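You operate a simulated robot arm through the tools that you are given. There is no shell and no other tool.

You run a simulated robot arm. Do the job below in one go: nothing can be reset, and whatever is moved stays where it is left.

JOB
Top the blue pot up to its line from the marked jug and tip the rest away.
Fine: slide the basin under the tap and part-fill the jug there; rest into the sink, jug on the counter beside the burners; basin stays, tap off. Set down upright: marked jug.

Only the result counts: the job must be done as asked and must still hold three seconds after the hand-in. Knocking over, shifting, dropping, spilling or breaking anything else fails it.

ROBOT AND FRAMES
A 7-joint arm with a two-finger parallel gripper, fixed in place. Base frame: the origin is at the foot of the arm, x ahead of it, y to its left, z up. Lengths are in mm, angles in rad, forces in N, time in s.
With the tool pointing down near the work surface it reaches from about 220 to 740 mm from the base axis. Its first joint turns from -2.897 to 2.897 rad. Payload 1.57 kg.
Tool frame: the origin (TCP) lies between the finger pads and is the grasp point; the fingertips stand 30 mm ahead of it; z points along the fingers, y is the line along which they close. The gripper opens to 110 mm. The fingers are 24 mm wide and 12 mm thick; the gripper's body (48 by 112 mm) begins 78 mm behind the TCP.
Orientation is told as [roll, pitch, yaw] about the base's x, y, z axes, in that order, counted from this pose: with the fingers straight down and closing along the base's y, the tool's x points along the base's -x, its y along +y and its z along -z.

CONTROLS
- The arm moves only by the tool play_rows. Its argument "increments" is a list of rows, each an object of numbers (a shift or turn left out is 0, a gripper value left out holds the last): "x", "y", "z": the shift along the base's x, y, z in mm; "wx", "wy", "wz": the turn, a rotation vector about the base's x, y, z in degrees; "hand": the closure, from 0 (fully open) to 1 (shut). In form: [{"x": .., "y": .., "z": .., "wx": .., "wy": .., "wz": .., "hand": ..}, ...]. A call has 1 to 20 rows; each row shifts and turns the commanded pose from where the row before left it. Rows are played at 5 a second. More than 50 mm and 0.15 rad between two rows, or a gripper value outside its range, and nothing of the call is played. A pose out of reach is approached as far as the arm can. The call stops where the force on the tool passes 40 N (or 10 N more than at its start, if that is more) or the arm is blocked; 0.2 s more then pass. The fingers move at their own pace (about 45 mm/s each) and stop on an object; they squeeze with about 26 N. The grip force told is the motor's: it shows also when the fingers shut on nothing. Time passes only in rows, and 0.2 s behind the last, so rows that do not move let the fingers close. It gives the time, the measured TCP pose, the force on the tool (base axes), the opening and the grip force at its end, in the units of the frame above (readings bear some noise), with the torque about the TCP (base axes, N m) and any sound that the robot's microphone picked up.
- Cameras (640 x 400 px; columns grow to the right, rows downward): "scene" is fixed at [398.4, -652.4, 1573.7]; the picture's right is [0.88, -0.48, 0.00], its down [-0.39, -0.71, -0.58] and it looks along [0.28, 0.51, -0.81] (base axes); focal length 214 px, centre (320, 200). "wrist" rides on the gripper at [70, 16, -141] in the tool frame; the picture's right is [-0.23, 0.97, 0.00], its down [-0.85, -0.20, -0.48] and it looks along [-0.47, -0.11, 0.88] (tool axes); focal length 222 px, centre (320, 200). There is no depth. A picture from a camera that has moved, and an enlarged one, comes with that camera's place and axes in the base frame and with its lens.
- snapshot(camera): a new picture of that camera. The clock stands still meanwhile.
- lift_body(by): slides the trunk up (or, below 0, down) by that many mm; the arm rides with it, the base frame stays. It gives what a move gives, with no picture.
- enlarge(camera, box): a new picture of the part [left, top, right, bottom] of that camera's present view, enlarged. The clock stands still meanwhile.
- hand_in(): hands the job in; it is judged then, once.

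Places have to be worked out from the pictures, the camera data and where the tool is seen. Open the gripper and draw the arm clear of the work before you hand the job in, unless the task says otherwise.

The tools are called after "Emit:" as name(argument=value, ...) on one line, values as JSON. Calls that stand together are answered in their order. play_rows: Moves the arm, as the interface text tells. Its arguments: {"type":"object","properties":{"increments":{"type":"array","items":{"type":"object","properties":{"x":{"type":"number"},"y":{"type":"number"},"z":{"type":"number"},"wx":{"type":"number"},"wy":{"type":"number"},"wz":{"type":"number"},"hand":{"type":"number"}}}}},"required":["increments"]} The other tools are called the same way: lift_body (by) slides the trunk up or down; snapshot (camera) takes a picture; enlarge (camera, box) takes an enlarged picture of a part of a camera's view; hand_in () hands the job in.

At the start:

```text
t: 0.0
eef_pos: [483.2, 57.4, 1274.0]
tool_rot: [0.001, 0.001, 0.001]
force: [0.1, 0.3, -0.5]
wrist_torque: [-0.03, 0.03, 0.01]
finger_gap: 110.1
gripper_force: 0.0
trunk travel left (down, up): [-525.0, 65.0]
```

scene: 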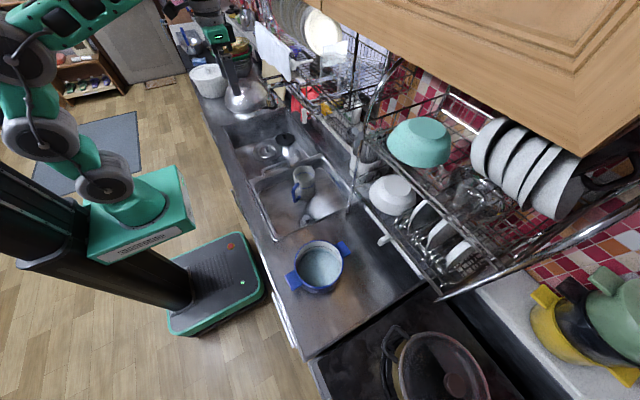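
wrist: 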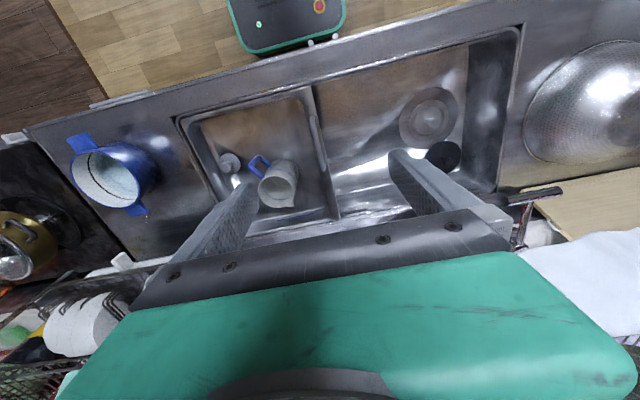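

The first pictures show a sink with two bowls, a jug with a blue handle in one of them, and a blue pot on the counter. I will look closer before moving anything.

Emit:
enlarge(camera="scene", box=[220, 120, 380, 220])

Emit:
enlarge(camera="scene", box=[260, 210, 420, 310])

Emit:
enlarge(camera="wrist", box=[180, 80, 340, 240])

Emit:
enlarge(camera="wrist", box=[0, 100, 200, 260])

Emit:
enlarge(camera="wrist", box=[320, 40, 540, 240])

```text
4.00 times, centred on (300, 170) of scene
camera zoom: at [398.4, -652.4, 1573.7], right [0.88, -0.48, 0.0], down [-0.39, -0.71, -0.58], along [0.28, 0.51, -0.81], focal length 858 px, centre (400, 320)
```

zoom: 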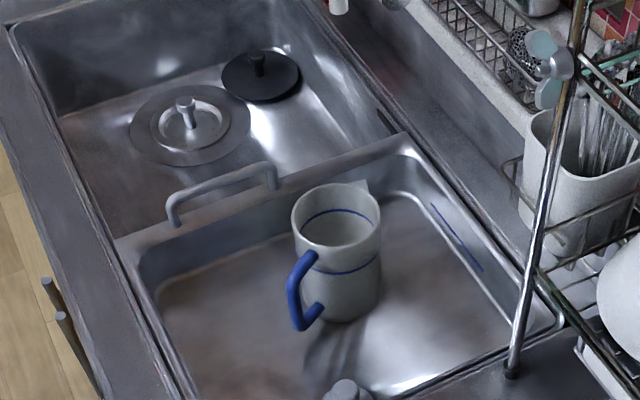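

```text
4.00 times, centred on (340, 260) of scene
camera zoom: at [398.4, -652.4, 1573.7], right [0.88, -0.48, 0.0], down [-0.39, -0.71, -0.58], along [0.28, 0.51, -0.81], focal length 858 px, centre (240, -40)
```

zoom: 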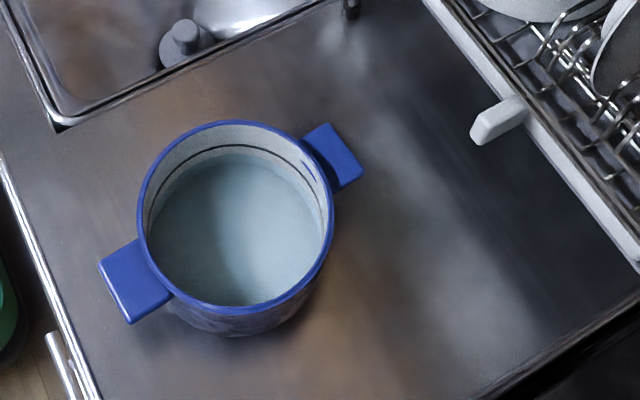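

```text
2.50 times, centred on (260, 160) of wrist
camera zoom: at [412.0, 72.5, 1414.6], right [0.23, 0.97, 0.0], down [0.85, -0.2, 0.48], along [0.47, -0.11, -0.88], focal length 555 px, centre (470, 300)
```

zoom: 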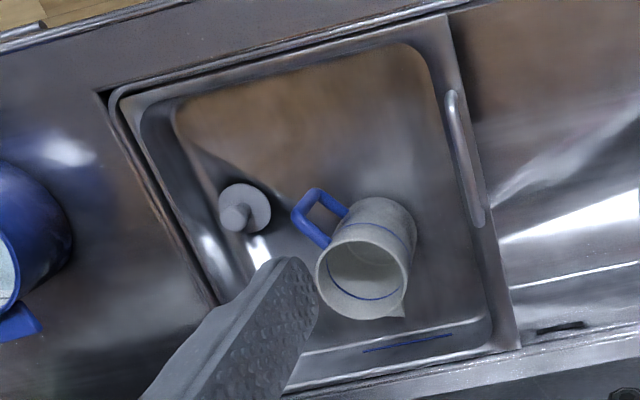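

```text
2.50 times, centred on (100, 180) of wrist
camera zoom: at [412.0, 72.5, 1414.6], right [0.23, 0.97, 0.0], down [0.85, -0.2, 0.48], along [0.47, -0.11, -0.88], focal length 555 px, centre (870, 250)
```

zoom: 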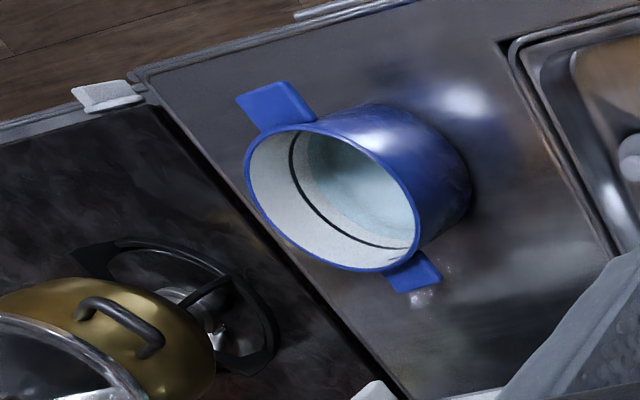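

```text
2.00 times, centred on (430, 140) of wrist
camera zoom: at [412.0, 72.5, 1414.6], right [0.23, 0.97, 0.0], down [0.85, -0.2, 0.48], along [0.47, -0.11, -0.88], focal length 444 px, centre (100, 320)
```

zoom: 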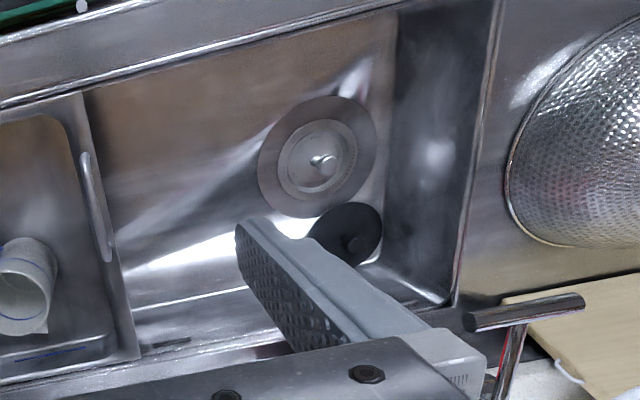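

I can see the sliding basin with a handle bar, the marked jug inside it, the plug, and the pot with a dark line inside. Next I look for the tap and its lever.

Emit:
enlarge(camera="scene", box=[200, 40, 360, 140])

Emit:
enlarge(camera="scene", box=[260, 90, 420, 190])

Emit:
enlarge(camera="wrist", box=[460, 140, 640, 260])

Emit:
enlarge(camera="scene", box=[280, 260, 520, 400])

```text
4.00 times, centred on (280, 90) of scene
camera zoom: at [398.4, -652.4, 1573.7], right [0.88, -0.48, 0.0], down [-0.39, -0.71, -0.58], along [0.28, 0.51, -0.81], focal length 858 px, centre (480, 640)
```

zoom: 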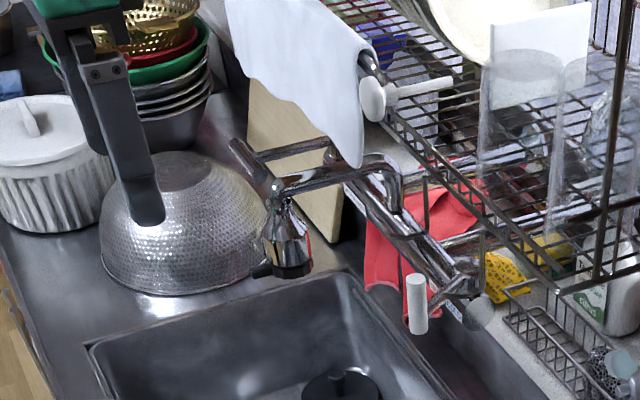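

```text
4.00 times, centred on (340, 140) of scene
camera zoom: at [398.4, -652.4, 1573.7], right [0.88, -0.48, 0.0], down [-0.39, -0.71, -0.58], along [0.28, 0.51, -0.81], focal length 858 px, centre (240, 440)
```

zoom: 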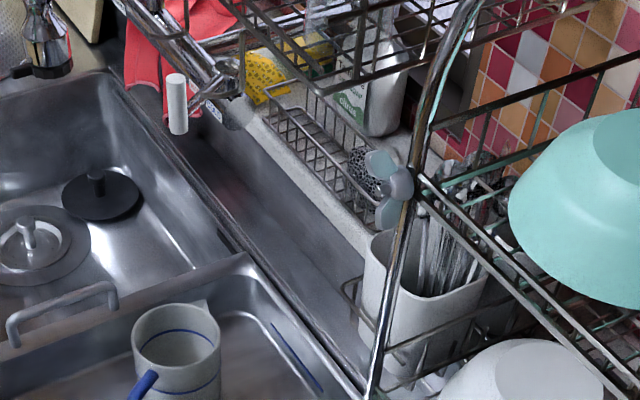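

```text
3.33 times, centred on (550, 200) of wrist
camera zoom: at [412.0, 72.5, 1414.6], right [0.23, 0.97, 0.0], down [0.85, -0.2, 0.48], along [0.47, -0.11, -0.88], focal length 740 px, centre (-447, 200)
```

zoom: 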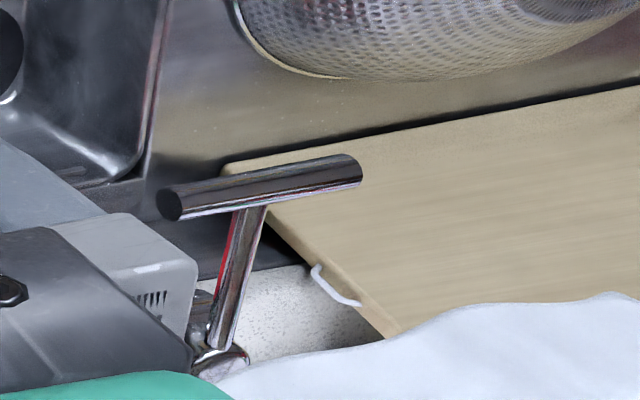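

```text
2.67 times, centred on (400, 330) of scene
camera zoom: at [398.4, -652.4, 1573.7], right [0.88, -0.48, 0.0], down [-0.39, -0.71, -0.58], along [0.28, 0.51, -0.81], focal length 572 px, centre (107, -147)
```

zoom: 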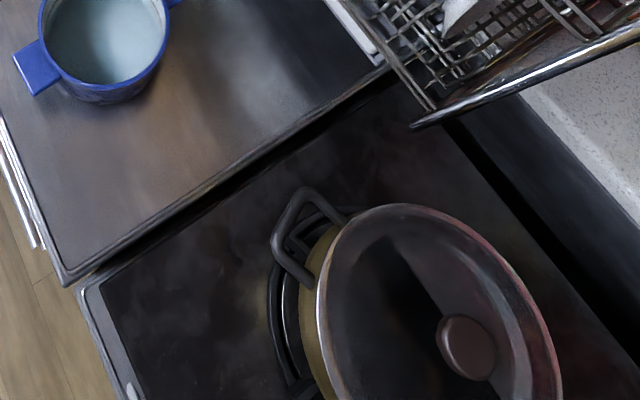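

Triangulating the two views: pot rim centre ≈ (499, -458, 941), counter top ≈ 861, jug rim centre ≈ (633, -89, 915), sink opening y ≈ -288…484. The tap is hidden by the gripper, so I tilt the tool forward and move left to see it.

Emit:
play_rows(increments=[{"x": -15, "y": 40, "wy": -8}, {"x": -15, "y": 40, "wy": -8}, {"x": -15, "y": 40, "wy": -8}, {"x": -15, "y": 40, "wy": -8}, {"x": -15, "y": 30, "wy": -8}, {}])

Emit:
snapshot(camera="wrist")

Emit:
snapshot(camera="scene")

```text
t: 1.4
eef_pos: [368.5, 234.5, 1309.1]
tool_rot: [-0.005, -0.682, -0.003]
force: [0.5, -0.1, 0.0]
wrist_torque: [-0.03, -0.07, 0.01]
finger_gap: 110.1
gripper_force: 0.1
out of reach, approached as far as the arm can: row 4, 5
trunk travel left (down, up): [-525.0, 65.0]
```

```text
taken
camera wrist: at [224.3, 251.4, 1374.4], right [0.18, 0.97, 0.14], down [0.36, -0.2, 0.91], along [0.91, -0.12, -0.39], focal length 222 px, centre (320, 200)
```

wrist: 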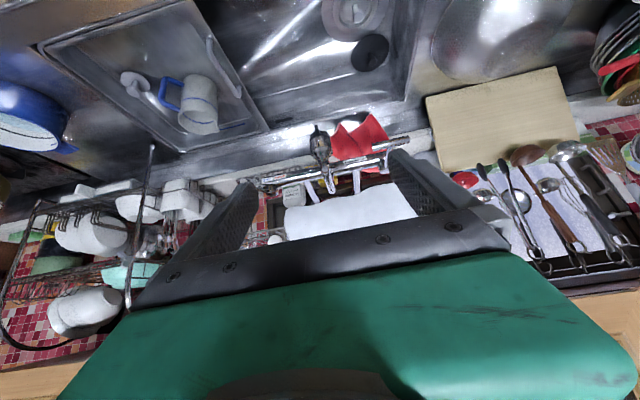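

```text
taken
```

scene: 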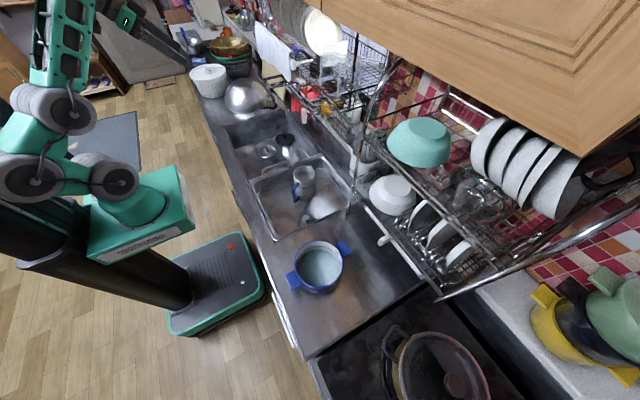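

Now the tap is in view. I enlarge it in both cameras to triangulate spout and handles.

Emit:
enlarge(camera="wrist", box=[230, 100, 430, 225])

Emit:
enlarge(camera="wrist", box=[100, 20, 260, 160])

Emit:
enlarge(camera="scene", box=[240, 60, 330, 130])

```text
3.20 times, centred on (330, 162) of wrist
camera zoom: at [224.3, 251.4, 1374.4], right [0.18, 0.97, 0.14], down [0.36, -0.2, 0.91], along [0.91, -0.12, -0.39], focal length 711 px, centre (288, 320)
```

zoom: 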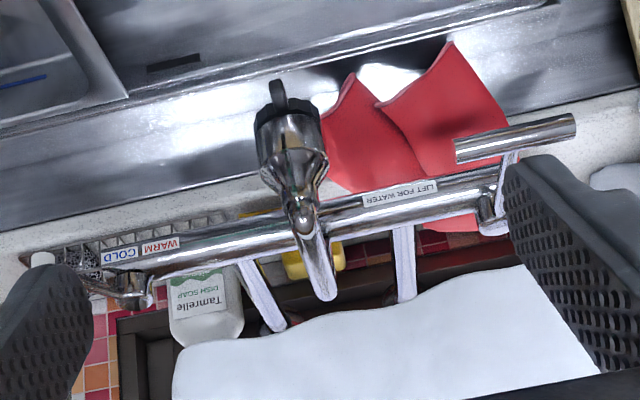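

```text
2.86 times, centred on (180, 90) of wrist
camera zoom: at [224.3, 251.4, 1374.4], right [0.18, 0.97, 0.14], down [0.36, -0.2, 0.91], along [0.91, -0.12, -0.39], focal length 635 px, centre (720, 514)
```

zoom: 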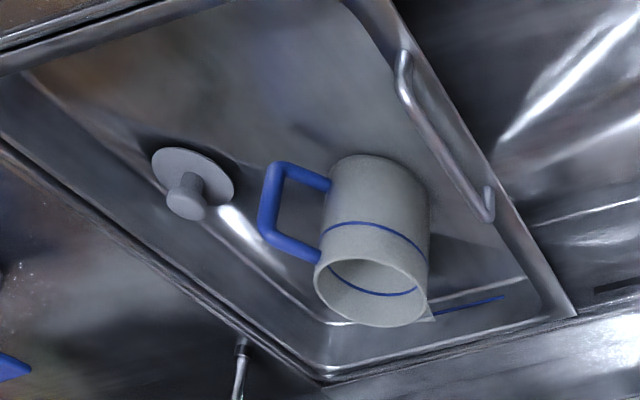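

```text
5.71 times, centred on (285, 95) of scene
camera zoom: at [398.4, -652.4, 1573.7], right [0.88, -0.48, 0.0], down [-0.39, -0.71, -0.58], along [0.28, 0.51, -0.81], focal length 1226 px, centre (520, 800)
```

zoom: 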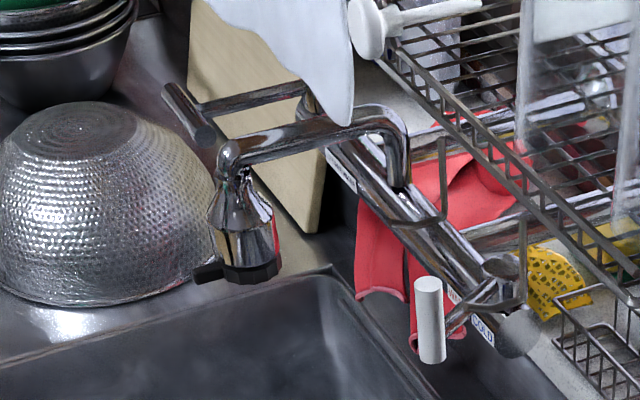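

Labels read "LIFT FOR WATER" at the T-handle and "WARM/COLD" at the other knob. Triangulation puts the nozzle at ≈ (639, 222, 1040) and the basin's handle bar at x 488–607, y ≈ 36, z ≈ 888. I bring the tool upright again and see where the command stands.

Emit:
play_rows(increments=[{"x": 20, "y": -40, "wy": 8}, {"x": 20, "y": -40, "wy": 8}, {"x": 20, "y": -40, "wy": 8}, {"x": 20, "y": -40, "wy": 8}, {"x": 20, "y": -30, "wy": 8}, {}])

```text
t: 2.8
eef_pos: [466.7, 44.4, 1307.8]
tool_rot: [0.0, 0.0, -0.001]
force: [0.9, 0.7, -0.7]
wrist_torque: [0.01, 0.04, -0.02]
finger_gap: 110.1
gripper_force: 0.1
trunk travel left (down, up): [-525.0, 65.0]
```

The command follows the measured pose, so I can work from readings. I lower the trunk by 300 mm over open sink space (nothing below above z≈915).

Emit:
lift_body(by=-300)

Emit:
snapshot(camera="wrist")

Emit:
snapshot(camera="scene")

```text
t: 5.8
eef_pos: [465.9, 45.0, 1007.7]
tool_rot: [0.0, -0.001, -0.001]
force: [0.1, 0.2, -0.3]
wrist_torque: [-0.04, -0.01, 0.02]
finger_gap: 109.8
gripper_force: 0.1
trunk travel left (down, up): [-225.0, 365.0]
```

```text
taken
camera wrist: at [396.1, 60.4, 1149.2], right [0.23, 0.97, 0.0], down [0.85, -0.2, 0.48], along [0.47, -0.11, -0.88], focal length 222 px, centre (320, 200)
```

wrist: 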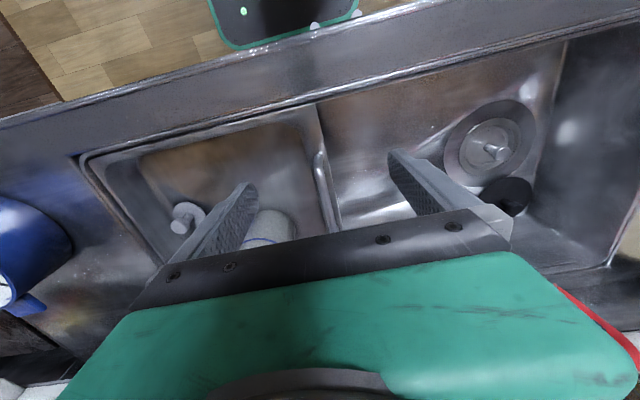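

```text
taken
```

scene: 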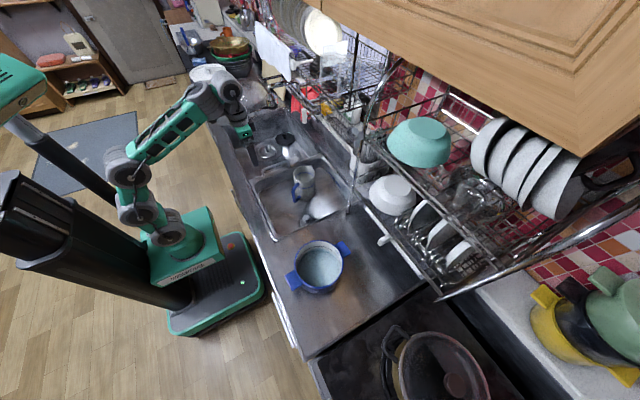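

I zoom in on the basin handle and the sink from this lower viewpoint to refine the bar's place.

Emit:
enlarge(camera="wrist", box=[240, 90, 400, 240])

Emit:
enlarge(camera="wrist", box=[70, 100, 280, 260])

Emit:
enlarge(camera="scene", box=[230, 130, 310, 190])

```text
2.67 times, centred on (320, 165) of wrist
camera zoom: at [396.1, 60.4, 1149.2], right [0.23, 0.97, 0.0], down [0.85, -0.2, 0.48], along [0.47, -0.11, -0.88], focal length 592 px, centre (320, 293)
```

zoom: 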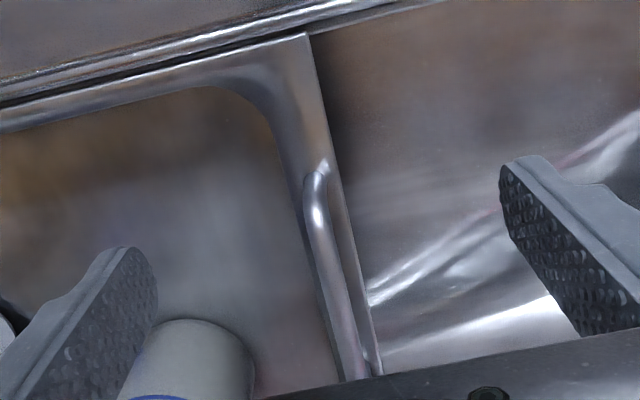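

```text
2.50 times, centred on (175, 180) of wrist
camera zoom: at [396.1, 60.4, 1149.2], right [0.23, 0.97, 0.0], down [0.85, -0.2, 0.48], along [0.47, -0.11, -0.88], focal length 555 px, centre (682, 250)
```

zoom: 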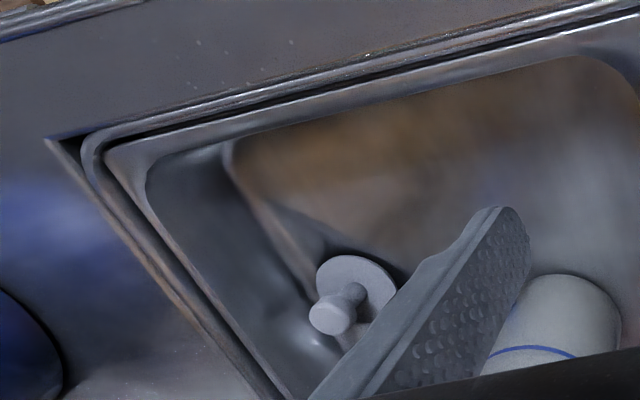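

```text
6.67 times, centred on (270, 160) of scene
camera zoom: at [398.4, -652.4, 1573.7], right [0.88, -0.48, 0.0], down [-0.39, -0.71, -0.58], along [0.28, 0.51, -0.81], focal length 1430 px, centre (653, 467)
```

zoom: 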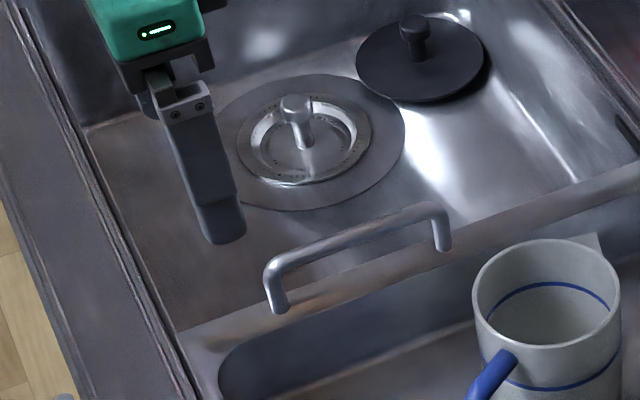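

Bar midline confirmed at y ≈ 37, z ≈ 888. I move over it at x ≈ 540 with the fingers straddling it in y, and come down to TCP z ≈ 903 so the tips stay above the basin rim.

Emit:
play_rows(increments=[{"x": 25, "y": -3}, {"x": 25, "y": -3}, {"x": 24, "y": -2}, {"z": -25}, {"z": -25}, {"z": -25}, {"z": -20}, {"z": -9}, {}])

Emit:
enlarge(camera="scene", box=[230, 110, 330, 190])

Emit:
snapshot(camera="wrist")

```text
t: 7.8
eef_pos: [540.6, 36.5, 905.6]
tool_rot: [-0.001, 0.0, -0.001]
force: [0.6, -0.2, 0.7]
wrist_torque: [-0.02, 0.02, 0.02]
finger_gap: 110.0
gripper_force: 0.1
trunk travel left (down, up): [-225.0, 365.0]
```

```text
5.00 times, centred on (280, 150) of scene
camera zoom: at [398.4, -652.4, 1573.7], right [0.88, -0.48, 0.0], down [-0.39, -0.71, -0.58], along [0.28, 0.51, -0.81], focal length 1072 px, centre (520, 450)
```

zoom: 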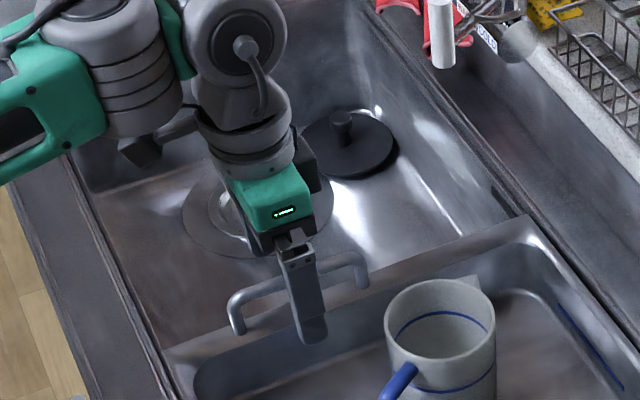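

```text
taken
camera wrist: at [469.8, 52.0, 1045.7], right [0.23, 0.97, 0.0], down [0.85, -0.2, 0.48], along [0.47, -0.11, -0.88], focal length 222 px, centre (320, 200)
```

wrist: 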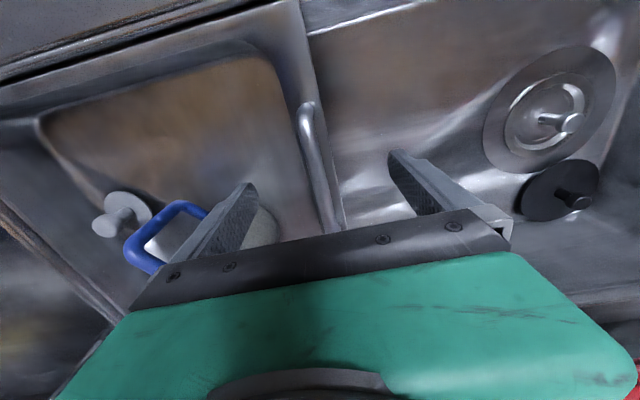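

The bar lies between the fingers. I close on it slowly, letting about 1.6 s pass.

Emit:
play_rows(increments=[{"hand": 0.5}, {}, {}, {"hand": 0.8}, {}, {"hand": 1}, {}, {}, {}])

Emit:
enlarge(camera="scene", box=[230, 110, 330, 190])

```text
t: 9.8
eef_pos: [540.6, 37.0, 905.2]
tool_rot: [0.0, 0.0, 0.0]
force: [0.6, 2.6, -0.1]
wrist_torque: [0.06, -0.02, 0.02]
finger_gap: 11.9
gripper_force: 28.8
trunk travel left (down, up): [-225.0, 365.0]
```

```text
5.00 times, centred on (280, 150) of scene
camera zoom: at [398.4, -652.4, 1573.7], right [0.88, -0.48, 0.0], down [-0.39, -0.71, -0.58], along [0.28, 0.51, -0.81], focal length 1072 px, centre (520, 450)
```

zoom: 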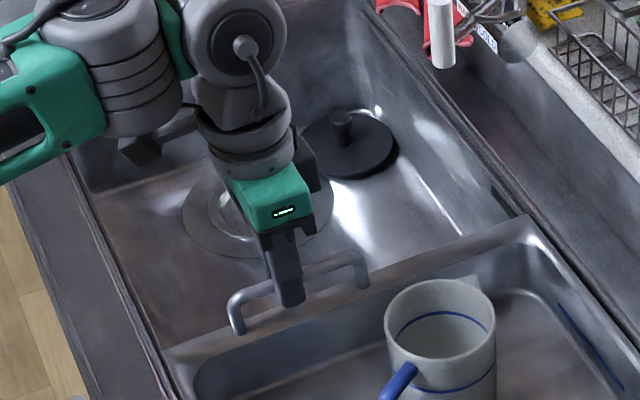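

Gripped (11.9 mm). I pull the basin gently to +y with a small test first.

Emit:
play_rows(increments=[{"y": 2}, {"y": 4}, {"y": 6}, {"y": 8}, {"y": 8}, {"y": 6}, {"y": 4}, {"y": 2}, {}])

Emit:
enlarge(camera="scene", box=[230, 110, 350, 210])

```text
t: 11.8
eef_pos: [540.9, 77.0, 905.6]
tool_rot: [0.0, -0.002, 0.001]
force: [2.1, -1.1, 8.3]
wrist_torque: [0.01, 0.19, 0.02]
finger_gap: 12.0
gripper_force: 28.9
trunk travel left (down, up): [-225.0, 365.0]
```

```text
4.00 times, centred on (290, 160) of scene
camera zoom: at [398.4, -652.4, 1573.7], right [0.88, -0.48, 0.0], down [-0.39, -0.71, -0.58], along [0.28, 0.51, -0.81], focal length 858 px, centre (440, 360)
```

zoom: 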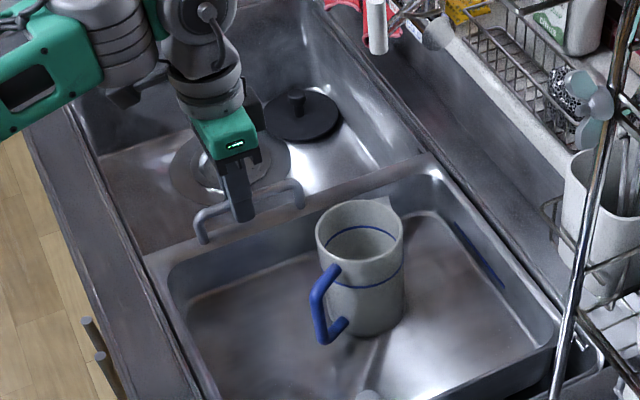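

Basin and jug move together smoothly. I continue another 244 mm.

Emit:
play_rows(increments=[{"y": 4}, {"y": 8}, {"y": 12}, {"y": 14}, {"y": 14}, {"y": 14}, {"y": 14}, {"y": 14}, {"y": 14}, {"y": 14}, {"y": 14}, {"y": 14}, {"y": 14}, {"y": 14}, {"y": 14}, {"y": 14}, {"y": 14}, {"y": 12}, {"y": 8}, {"y": 4}])

Emit:
enlarge(camera="scene", box=[210, 70, 350, 180])

Emit:
snapshot(camera="wrist")

```text
t: 16.0
eef_pos: [539.5, 320.4, 905.7]
tool_rot: [0.0, 0.0, 0.0]
force: [6.6, -0.5, 9.4]
wrist_torque: [0.01, -0.23, -0.01]
finger_gap: 11.7
gripper_force: 28.9
trunk travel left (down, up): [-225.0, 365.0]
```

```text
3.64 times, centred on (280, 125) of scene
camera zoom: at [398.4, -652.4, 1573.7], right [0.88, -0.48, 0.0], down [-0.39, -0.71, -0.58], along [0.28, 0.51, -0.81], focal length 780 px, centre (466, 473)
```

zoom: 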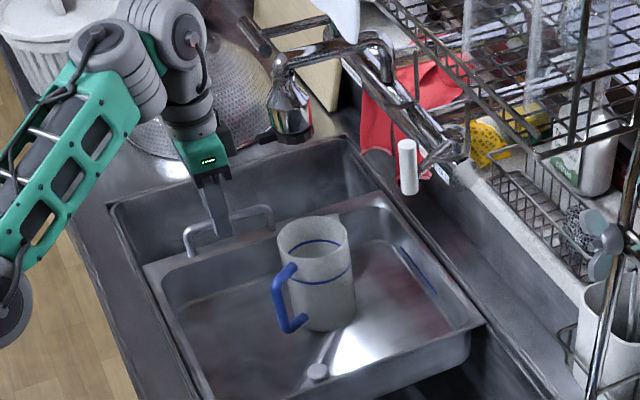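

```text
taken
camera wrist: at [469.6, 336.0, 1045.5], right [0.23, 0.97, 0.0], down [0.85, -0.2, 0.48], along [0.47, -0.11, -0.88], focal length 222 px, centre (320, 200)
```

wrist: 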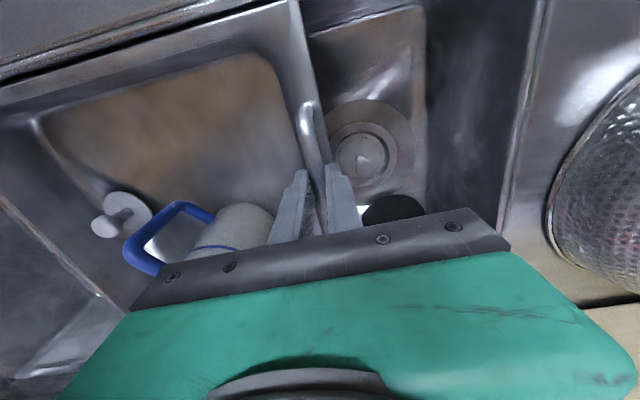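

Jug rim now ≈ (631, 194); the nozzle is at y ≈ 222–228. I pull 30 mm more, then look again.

Emit:
play_rows(increments=[{"y": 3}, {"y": 6}, {"y": 8}, {"y": 7}, {"y": 4}, {"y": 2}, {}])

Emit:
enlarge(camera="scene", box=[220, 70, 330, 160])

```text
t: 17.6
eef_pos: [541.0, 349.5, 904.8]
tool_rot: [0.001, 0.001, 0.001]
force: [-6.6, -0.4, 8.9]
wrist_torque: [-0.02, 0.75, -0.05]
finger_gap: 12.0
gripper_force: 28.8
trunk travel left (down, up): [-225.0, 365.0]
```

```text
4.44 times, centred on (275, 115) of scene
camera zoom: at [398.4, -652.4, 1573.7], right [0.88, -0.48, 0.0], down [-0.39, -0.71, -0.58], along [0.28, 0.51, -0.81], focal length 953 px, centre (520, 578)
```

zoom: 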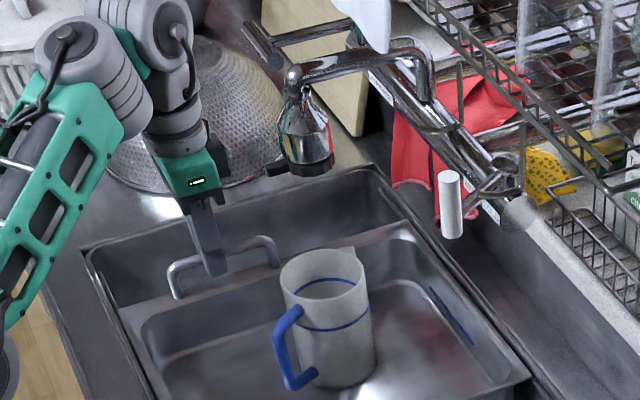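

The jug now stands about under the nozzle. I let go of the bar, rise, draw back and tilt the camera to check nozzle, jug and lever.

Emit:
play_rows(increments=[{"hand": 0.6}, {}, {}, {"z": 20}, {"z": 30}, {"z": 30, "x": -20}, {"z": 30, "x": -25}, {"z": 30, "x": -25}, {"z": 30, "x": -25, "wy": -8}, {"z": 20, "x": -20, "wy": -8}, {"x": -20, "y": -25, "wy": -8}, {"x": -10, "y": -25, "wy": -8}, {"y": -25, "wy": -8}, {}])

Emit:
snapshot(camera="wrist")

Emit:
enlarge(camera="scene", box=[220, 70, 340, 170])

```text
t: 20.6
eef_pos: [363.4, 262.0, 1073.5]
tool_rot: [0.004, -0.621, 0.001]
force: [0.2, 0.4, -0.7]
wrist_torque: [0.02, -0.02, 0.03]
finger_gap: 44.1
gripper_force: 0.0
out of reach, approached as far as the arm can: row 5, 6, 7, 8, 12, 13
trunk travel left (down, up): [-225.0, 365.0]
```

```text
taken
camera wrist: at [223.0, 276.6, 1147.9], right [0.18, 0.97, 0.14], down [0.42, -0.2, 0.89], along [0.89, -0.1, -0.44], focal length 222 px, centre (320, 200)
```

wrist: 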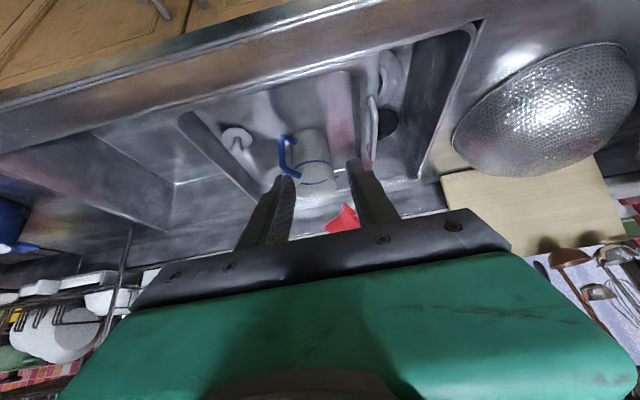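

```text
4.00 times, centred on (280, 120) of scene
camera zoom: at [398.4, -652.4, 1573.7], right [0.88, -0.48, 0.0], down [-0.39, -0.71, -0.58], along [0.28, 0.51, -0.81], focal length 858 px, centre (480, 520)
```

zoom: 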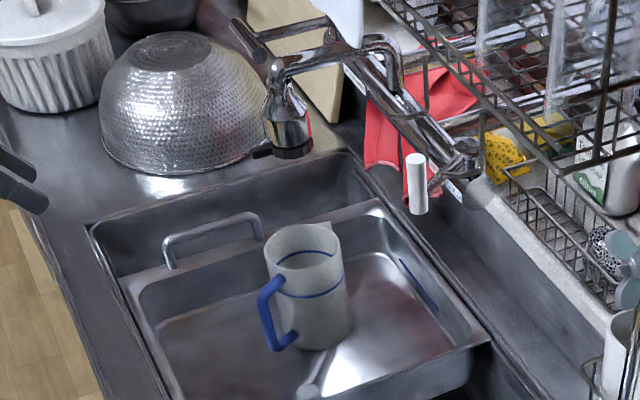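

Jug rim centre is ≈ (633, 223), the nozzle ≈ (639, 222): well aligned. Before running water I zoom on the pot to estimate the needed amount, and on the lever.

Emit:
enlarge(camera="scene", box=[290, 232, 354, 296])

Emit:
enlarge(camera="scene", box=[265, 60, 345, 120])

Emit:
enlarge(camera="scene", box=[280, 160, 320, 210])

```text
6.25 times, centred on (322, 264) of scene
camera zoom: at [398.4, -652.4, 1573.7], right [0.88, -0.48, 0.0], down [-0.39, -0.71, -0.58], along [0.28, 0.51, -0.81], focal length 1340 px, centre (308, -200)
```

zoom: 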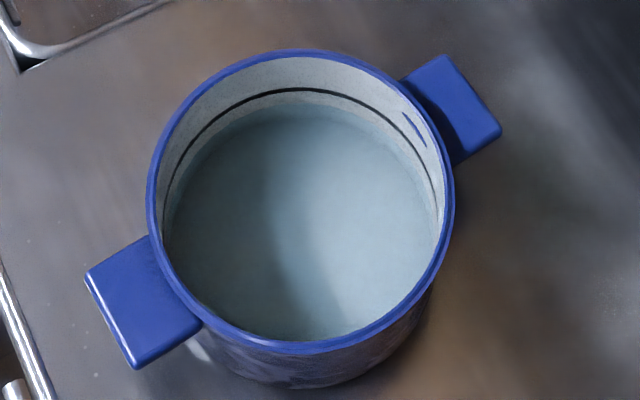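

```text
6.67 times, centred on (305, 90) of scene
camera zoom: at [398.4, -652.4, 1573.7], right [0.88, -0.48, 0.0], down [-0.39, -0.71, -0.58], along [0.28, 0.51, -0.81], focal length 1430 px, centre (420, 933)
```

zoom: 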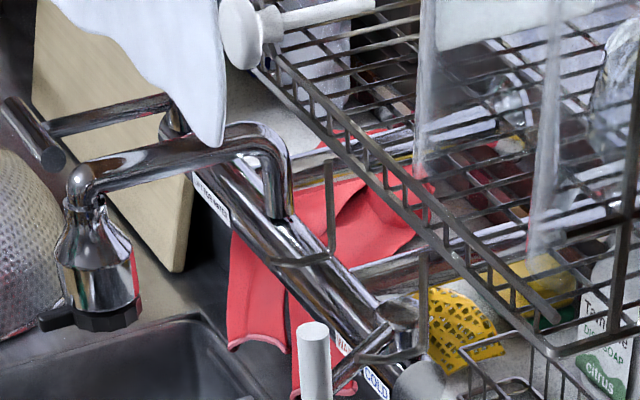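

```text
8.00 times, centred on (300, 185) of scene
camera zoom: at [398.4, -652.4, 1573.7], right [0.88, -0.48, 0.0], down [-0.39, -0.71, -0.58], along [0.28, 0.51, -0.81], focal length 1716 px, centre (480, 320)
```

zoom: 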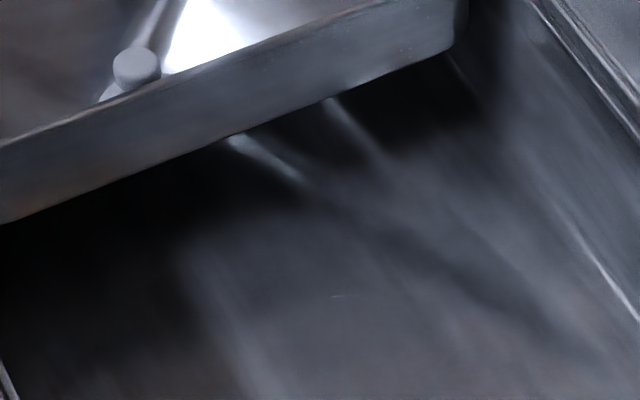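

The pot's water lies roughly 18 mm under its line (≈ 250 ml to add). Now I turn the tool to point forward with the closing axis upright, so that the fingers can straddle the lever bar from the front; first the forward tilt, then the roll.

Emit:
play_rows(increments=[{"x": 12, "y": 12, "z": 4, "wy": -7.8}, {"x": 12, "y": 12, "z": 4, "wy": -7.8}, {"x": 12, "y": 12, "z": 4, "wy": -7.8}, {"x": 12, "y": 12, "z": 4, "wy": -7.8}, {"x": 12, "y": 12, "z": 4, "wy": -7.8}, {"x": 12, "y": 12, "z": 4, "wy": -7.8}, {"x": 12, "y": 9, "z": 1, "wy": -7.6}, {}])

```text
t: 22.4
eef_pos: [386.8, 192.6, 1213.8]
tool_rot: [0.055, -0.983, 0.001]
force: [0.1, -0.3, -0.1]
wrist_torque: [0.0, -0.01, -0.03]
finger_gap: 43.9
gripper_force: 0.0
out of reach, approached as far as the arm can: row 1, 2, 3, 4, 5, 6, 7
trunk travel left (down, up): [-225.0, 365.0]
```

Too close to the base for that tilt. I move outward first, then tilt further.

Emit:
play_rows(increments=[{"x": 30, "y": 20, "z": -10}, {"x": 30, "y": 20, "z": -10}, {"x": 30, "y": 20, "z": -10}, {"x": 30, "y": 20, "z": -10}, {"x": 15, "y": 20, "z": -10}, {}])

Emit:
snapshot(camera="scene")

```text
t: 23.8
eef_pos: [515.8, 285.9, 1180.0]
tool_rot: [0.063, -0.985, 0.001]
force: [0.2, 0.0, 0.2]
wrist_torque: [0.01, 0.02, -0.02]
finger_gap: 43.9
gripper_force: 0.0
out of reach, approached as far as the arm can: row 1, 2, 5
trunk travel left (down, up): [-225.0, 365.0]
```

```text
taken
```

scene: 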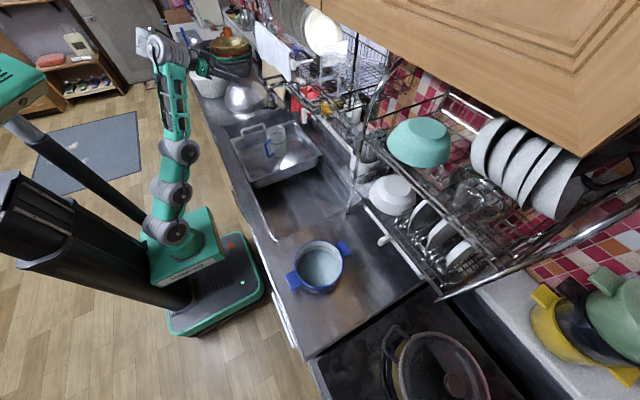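

I zoom in to see how the arm and gripper lie near the tap.

Emit:
enlarge(camera="scene", box=[130, 10, 330, 135])

Emit:
snapshot(camera="wrist")

```text
3.20 times, centred on (230, 72) of scene
camera zoom: at [398.4, -652.4, 1573.7], right [0.88, -0.48, 0.0], down [-0.39, -0.71, -0.58], along [0.28, 0.51, -0.81], focal length 686 px, centre (608, 608)
```

zoom: 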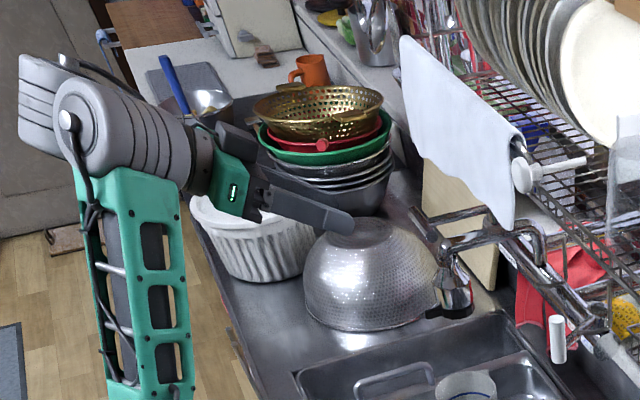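

```text
taken
camera wrist: at [357.8, 291.8, 1199.9], right [0.07, 0.97, 0.22], down [0.09, -0.23, 0.97], along [0.99, -0.05, -0.1], focal length 222 px, centre (320, 200)
```

wrist: 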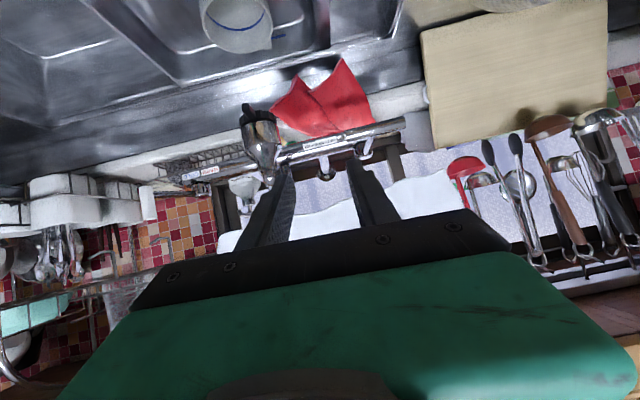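

The arm is well clear of the tap. I continue tilting in smaller turns while going outward to a staging point in front of the lever bar.

Emit:
play_rows(increments=[{"x": 4, "y": 8, "z": -8, "wy": -5, "wx": -0.5}, {"x": 4, "y": 8, "z": -8, "wy": -5, "wx": -0.5}, {"x": 4, "y": 8, "z": -8, "wy": -5, "wx": -0.5}, {"x": 4, "y": 8, "z": -8, "wy": -5, "wx": -0.5}, {"x": 4, "y": 8, "z": -8, "wy": -5, "wx": -0.5}, {"x": 4, "y": 8, "z": -8, "wy": -5, "wx": -0.5}, {"x": 4, "y": 8, "z": -8, "wy": -4, "wx": -0.5}, {}])

```text
t: 25.6
eef_pos: [526.3, 283.2, 1175.7]
tool_rot: [0.05, -1.028, 0.017]
force: [-0.1, -0.4, 0.3]
wrist_torque: [0.02, -0.02, -0.03]
finger_gap: 44.3
gripper_force: 0.1
out of reach, approached as far as the arm can: row 1, 2, 3, 4, 5, 6, 7
trunk travel left (down, up): [-225.0, 365.0]
```

The wrist joint seems to hit its limit because the forearm slopes down. Lowering the trunk makes the target relatively higher, so I lower by 150 mm (the gripper stays well above jug and counter).

Emit:
lift_body(by=-150)

Emit:
play_rows(increments=[{"z": 20, "y": 8, "wy": -4, "wx": -0.5}, {"z": 20, "y": 8, "wy": -4, "wx": -0.5}, {"z": 20, "y": 8, "wy": -4, "wx": -0.5}, {"z": 12, "y": 8, "wy": -4, "wx": -0.5}, {"y": 8, "wy": -4}, {"y": 8, "wy": -4}, {"y": 8, "wy": -4}, {}])

```text
t: 27.4
eef_pos: [526.2, 282.7, 1026.8]
tool_rot: [0.05, -1.027, 0.019]
force: [0.4, -0.2, 0.0]
wrist_torque: [0.0, -0.03, 0.01]
finger_gap: 44.3
gripper_force: 0.1
trunk travel left (down, up): [-75.0, 515.0]
```

```text
t: 29.1
eef_pos: [503.3, 258.1, 1073.2]
tool_rot: [0.019, -1.108, 0.063]
force: [-1.1, -0.6, -0.1]
wrist_torque: [-0.02, 0.03, 0.04]
finger_gap: 44.0
gripper_force: 0.1
out of reach, approached as far as the arm can: row 1, 2, 3, 4, 5, 6, 7
trunk travel left (down, up): [-75.0, 515.0]
```

Still limited. I look at the arm's shape now.

Emit:
enlarge(camera="scene", box=[110, 20, 310, 280])

```text
1.54 times, centred on (210, 150) of scene
camera zoom: at [398.4, -652.4, 1573.7], right [0.88, -0.48, 0.0], down [-0.39, -0.71, -0.58], along [0.28, 0.51, -0.81], focal length 330 px, centre (489, 277)
```

zoom: 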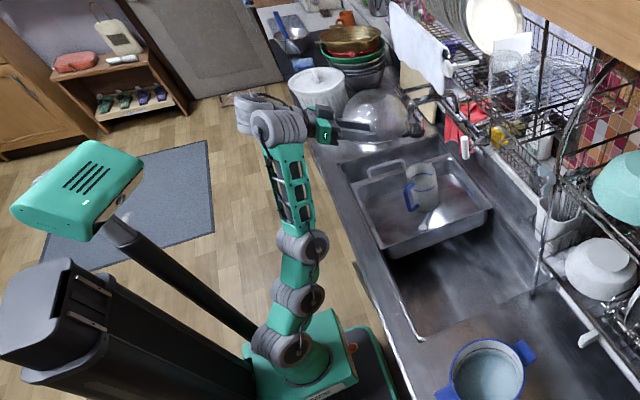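

I try pointing the tool radially (turn about z) instead of straight along x, which should suit the wrist better.

Emit:
play_rows(increments=[{"wz": 5, "x": 5, "y": 5}, {"wz": 5, "x": 5, "y": 5}, {"wz": 5, "x": 5, "y": 5}, {"wz": 5, "x": 5, "y": 5}, {"wz": 5, "x": 5, "y": 5}, {}])

```text
t: 30.6
eef_pos: [525.9, 278.8, 1075.8]
tool_rot: [0.017, -1.106, 0.414]
force: [0.1, -0.8, 0.4]
wrist_torque: [-0.02, 0.01, -0.01]
finger_gap: 43.9
gripper_force: 0.0
out of reach, approached as far as the arm can: row 1, 3
trunk travel left (down, up): [-75.0, 515.0]
```

That worked better. Now I tilt further about the tool's own horizontal axis.

Emit:
play_rows(increments=[{"wx": 2.0, "wy": -4.6}, {"wx": 2.0, "wy": -4.6}, {"wx": 2.0, "wy": -4.6}, {"wx": 2.0, "wy": -4.6}, {}])

```text
t: 31.8
eef_pos: [522.6, 273.4, 1086.0]
tool_rot: [0.022, -1.139, 0.416]
force: [1.1, 0.2, -0.1]
wrist_torque: [0.04, 0.01, -0.02]
finger_gap: 44.3
gripper_force: 0.2
out of reach, approached as far as the arm can: row 1, 2, 3, 4
trunk travel left (down, up): [-75.0, 515.0]
```

The tilt tops out near −65°, which is enough: I will straddle the lever bar with the tool slanting down-forward. I now roll the tool about its own axis so that the fingers lie above/below each other, while moving toward y≈300.

Emit:
play_rows(increments=[{"wx": 6.65, "wy": 2.94, "wz": -3.35}, {"wx": 6.65, "wy": 2.94, "wz": -3.35}, {"wx": 6.65, "wy": 2.94, "wz": -3.35}, {"wx": 6.65, "wy": 2.94, "wz": -3.35}, {}])

```text
t: 33.0
eef_pos: [520.8, 273.3, 1086.9]
tool_rot: [0.866, -0.874, -0.559]
force: [-0.5, 0.6, -0.7]
wrist_torque: [0.01, 0.02, 0.01]
finger_gap: 44.3
gripper_force: 0.0
trunk travel left (down, up): [-75.0, 515.0]
```

The roll goes well. I continue it for the remaining 58°.

Emit:
play_rows(increments=[{"wx": 6.9, "wy": 3.05, "wz": -3.48}, {"wx": 6.9, "wy": 3.05, "wz": -3.48}, {"wx": 6.9, "wy": 3.05, "wz": -3.48}, {"wx": 6.9, "wy": 3.05, "wz": -3.48}, {"wx": 6.9, "wy": 3.05, "wz": -3.48}, {"wx": 6.9, "wy": 3.05, "wz": -3.48}, {"wx": 6.9, "wy": 3.05, "wz": -3.48}, {}])

Emit:
snapshot(camera="wrist")

Emit:
enlarge(camera="scene", box=[130, 20, 330, 145])

```text
t: 34.8
eef_pos: [518.9, 268.8, 1093.3]
tool_rot: [1.151, 0.004, -1.157]
force: [-0.4, -0.9, 0.6]
wrist_torque: [-0.02, -0.03, 0.01]
finger_gap: 44.0
gripper_force: 0.0
out of reach, approached as far as the arm can: row 2, 5
trunk travel left (down, up): [-75.0, 515.0]
```

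```text
taken
camera wrist: at [377.7, 280.8, 1165.2], right [0.46, -0.05, 0.89], down [-0.13, -0.99, 0.01], along [0.88, -0.12, -0.46], focal length 222 px, centre (320, 200)
```

wrist: 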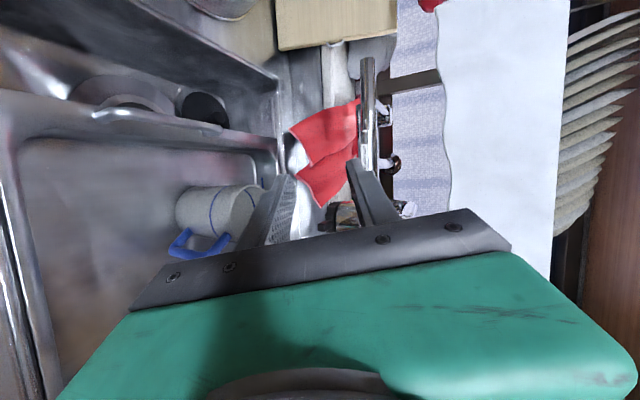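

```text
3.20 times, centred on (230, 82) of scene
camera zoom: at [398.4, -652.4, 1573.7], right [0.88, -0.48, 0.0], down [-0.39, -0.71, -0.58], along [0.28, 0.51, -0.81], focal length 686 px, centre (608, 576)
```

zoom: 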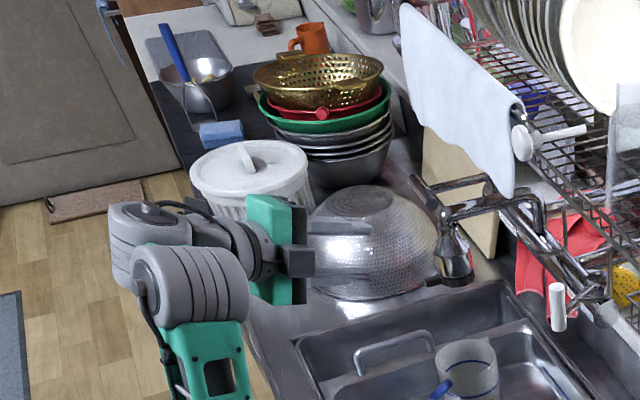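

The fingers now lie one above the other, pointing forward-down at the bar. I zoom the wrist view to place the T-bar precisely.

Emit:
enlarge(camera="wrist", box=[270, 30, 450, 240])

```text
1.90 times, centred on (360, 135) of wrist
camera zoom: at [377.7, 280.8, 1165.2], right [0.46, -0.05, 0.89], down [-0.13, -0.99, 0.01], along [0.88, -0.12, -0.46], focal length 423 px, centre (244, 324)
```

zoom: 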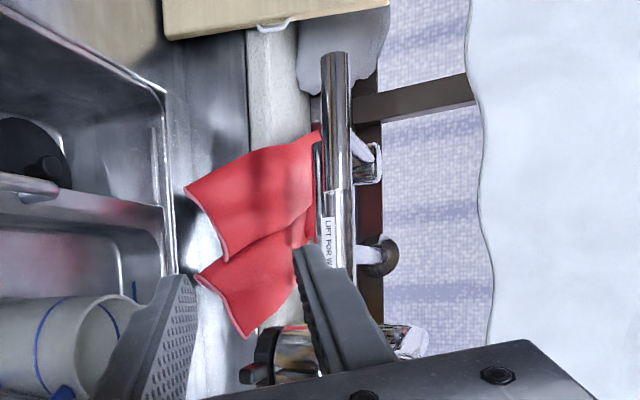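

Bar confirmed at x ≈ 649, z ≈ 1096, y 328–409. I open a little more and go to a pre-point 70 mm in front of the bar along the tool axis, aiming at y ≈ 337 (clear of the stem at ≈ 369).

Emit:
play_rows(increments=[{"x": 10, "y": 6, "z": 6, "hand": 0.52}, {"x": 10, "y": 6, "z": 6}, {"x": 10, "y": 7, "z": 6}, {"x": 10, "y": 7, "z": 6}, {"x": 10, "y": 7, "z": 6}, {"x": 12, "y": 6, "z": 6}, {}])

Emit:
snapshot(camera="wrist")

```text
t: 36.4
eef_pos: [536.5, 270.6, 1113.2]
tool_rot: [1.153, 0.004, -1.154]
force: [0.1, 0.2, 0.3]
wrist_torque: [0.0, 0.04, 0.05]
finger_gap: 52.8
gripper_force: 0.0
out of reach, approached as far as the arm can: row 1, 2, 3, 4, 5, 6
trunk travel left (down, up): [-75.0, 515.0]
```

```text
taken
camera wrist: at [396.0, 282.9, 1184.3], right [0.45, -0.05, 0.89], down [-0.13, -0.99, 0.01], along [0.88, -0.12, -0.46], focal length 222 px, centre (320, 200)
```

wrist: 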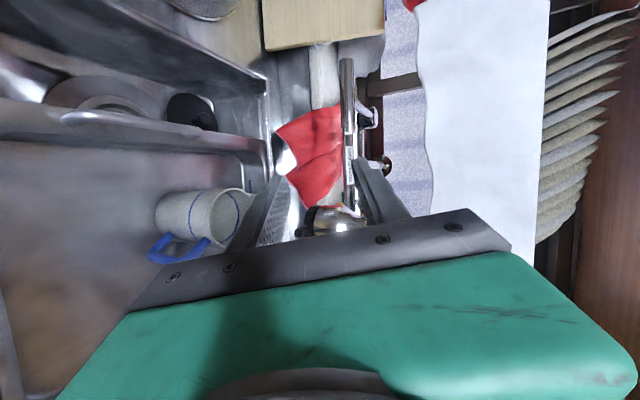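

The arm is almost stretched out here since the trunk is so low. I raise the trunk in two stages and bring the tool back down, easing the tilt toward −45°.

Emit:
lift_body(by=130)

Emit:
play_rows(increments=[{"z": -15, "wx": -0.8, "wy": 1.83}, {"z": -20, "wx": -0.8, "wy": 1.83}, {"z": -20, "wx": -0.8, "wy": 1.83}, {"z": -20, "wx": -0.8, "wy": 1.83}, {"z": -20, "wx": -0.8, "wy": 1.83}, {"z": -20, "wx": -0.8, "wy": 1.83}, {}])

```text
t: 37.9
eef_pos: [537.0, 269.3, 1242.4]
tool_rot: [1.154, 0.005, -1.154]
force: [0.1, -0.4, -0.8]
wrist_torque: [-0.01, 0.0, -0.02]
finger_gap: 53.0
gripper_force: 0.0
trunk travel left (down, up): [-205.0, 385.0]
```

```text
t: 39.5
eef_pos: [552.5, 284.6, 1146.9]
tool_rot: [0.944, 0.005, -1.153]
force: [-0.8, 0.6, -0.3]
wrist_torque: [-0.01, -0.03, -0.03]
finger_gap: 52.6
gripper_force: 0.0
out of reach, approached as far as the arm can: row 3, 4, 5, 6
trunk travel left (down, up): [-205.0, 385.0]
```

Now tilt ≈ 54°. I raise another 130 mm, then lower again while going outward.

Emit:
lift_body(by=130)

Emit:
play_rows(increments=[{"z": -18, "x": 5, "y": 4, "wx": -0.7, "wy": 1.6}, {"z": -18, "x": 5, "y": 4, "wx": -0.7, "wy": 1.6}, {"z": -18, "x": 5, "y": 4, "wx": -0.7, "wy": 1.6}, {"z": -18, "x": 5, "y": 4, "wx": -0.7, "wy": 1.6}, {"z": -18, "x": 5, "y": 4, "wx": -0.7, "wy": 1.6}, {"z": -18, "x": 5, "y": 4, "wx": -0.7, "wy": 1.6}, {}])

```text
t: 41.1
eef_pos: [552.5, 285.8, 1277.4]
tool_rot: [0.942, 0.004, -1.154]
force: [-0.6, 0.2, -0.1]
wrist_torque: [0.03, -0.01, 0.02]
finger_gap: 52.7
gripper_force: 0.0
trunk travel left (down, up): [-335.0, 255.0]
```

```text
t: 42.7
eef_pos: [593.7, 308.8, 1176.9]
tool_rot: [0.759, 0.001, -1.147]
force: [1.1, 0.0, -0.5]
wrist_torque: [0.02, -0.01, 0.0]
finger_gap: 52.7
gripper_force: 0.2
out of reach, approached as far as the arm can: row 2, 4, 6
trunk travel left (down, up): [-335.0, 255.0]
```

Now tilt ≈ 43° with good reach. I turn the heading straight along +x (−24° about z) and move to the pre-point in front of the bar.

Emit:
play_rows(increments=[{"wz": -4.8, "y": 7, "z": -3}, {"wz": -4.8, "y": 7, "z": -3}, {"wz": -4.8, "y": 7, "z": -3}, {"wz": -4.8, "y": 7, "z": -3}, {"wz": -4.8, "y": 5, "z": -3}, {}])

Emit:
snapshot(camera="wrist")

Emit:
enlarge(camera="scene", box=[170, 20, 330, 120])

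```text
t: 44.1
eef_pos: [592.2, 326.7, 1169.2]
tool_rot: [0.759, 0.005, -1.365]
force: [-0.3, -0.1, 0.5]
wrist_torque: [-0.01, 0.0, 0.02]
finger_gap: 52.7
gripper_force: 0.1
out of reach, approached as far as the arm can: row 3, 4, 5
trunk travel left (down, up): [-335.0, 255.0]
```

```text
taken
camera wrist: at [494.6, 376.1, 1283.2], right [0.74, -0.08, 0.67], down [-0.29, -0.94, 0.2], along [0.61, -0.34, -0.71], focal length 222 px, centre (320, 200)
```

wrist: 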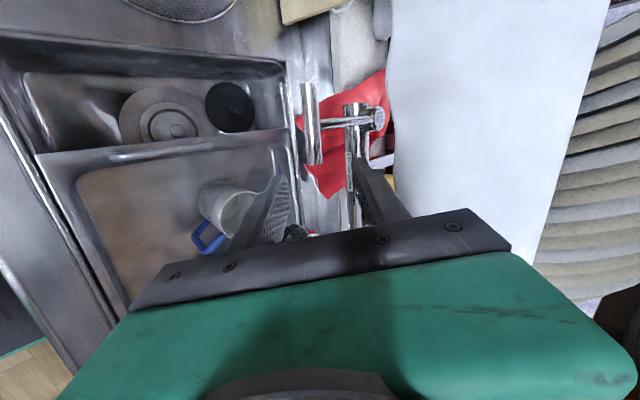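

```text
4.00 times, centred on (250, 70) of scene
camera zoom: at [398.4, -652.4, 1573.7], right [0.88, -0.48, 0.0], down [-0.39, -0.71, -0.58], along [0.28, 0.51, -0.81], focal length 858 px, centre (600, 720)
```

zoom: 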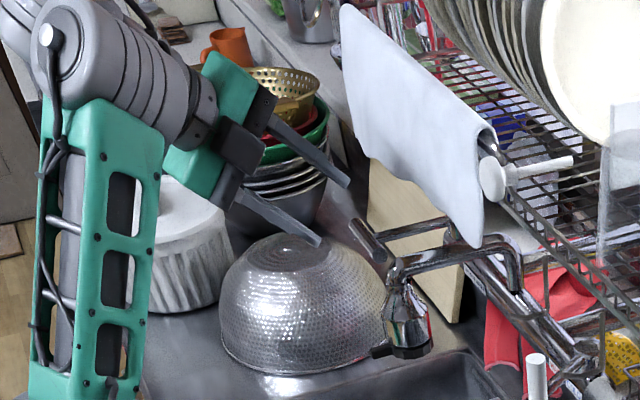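

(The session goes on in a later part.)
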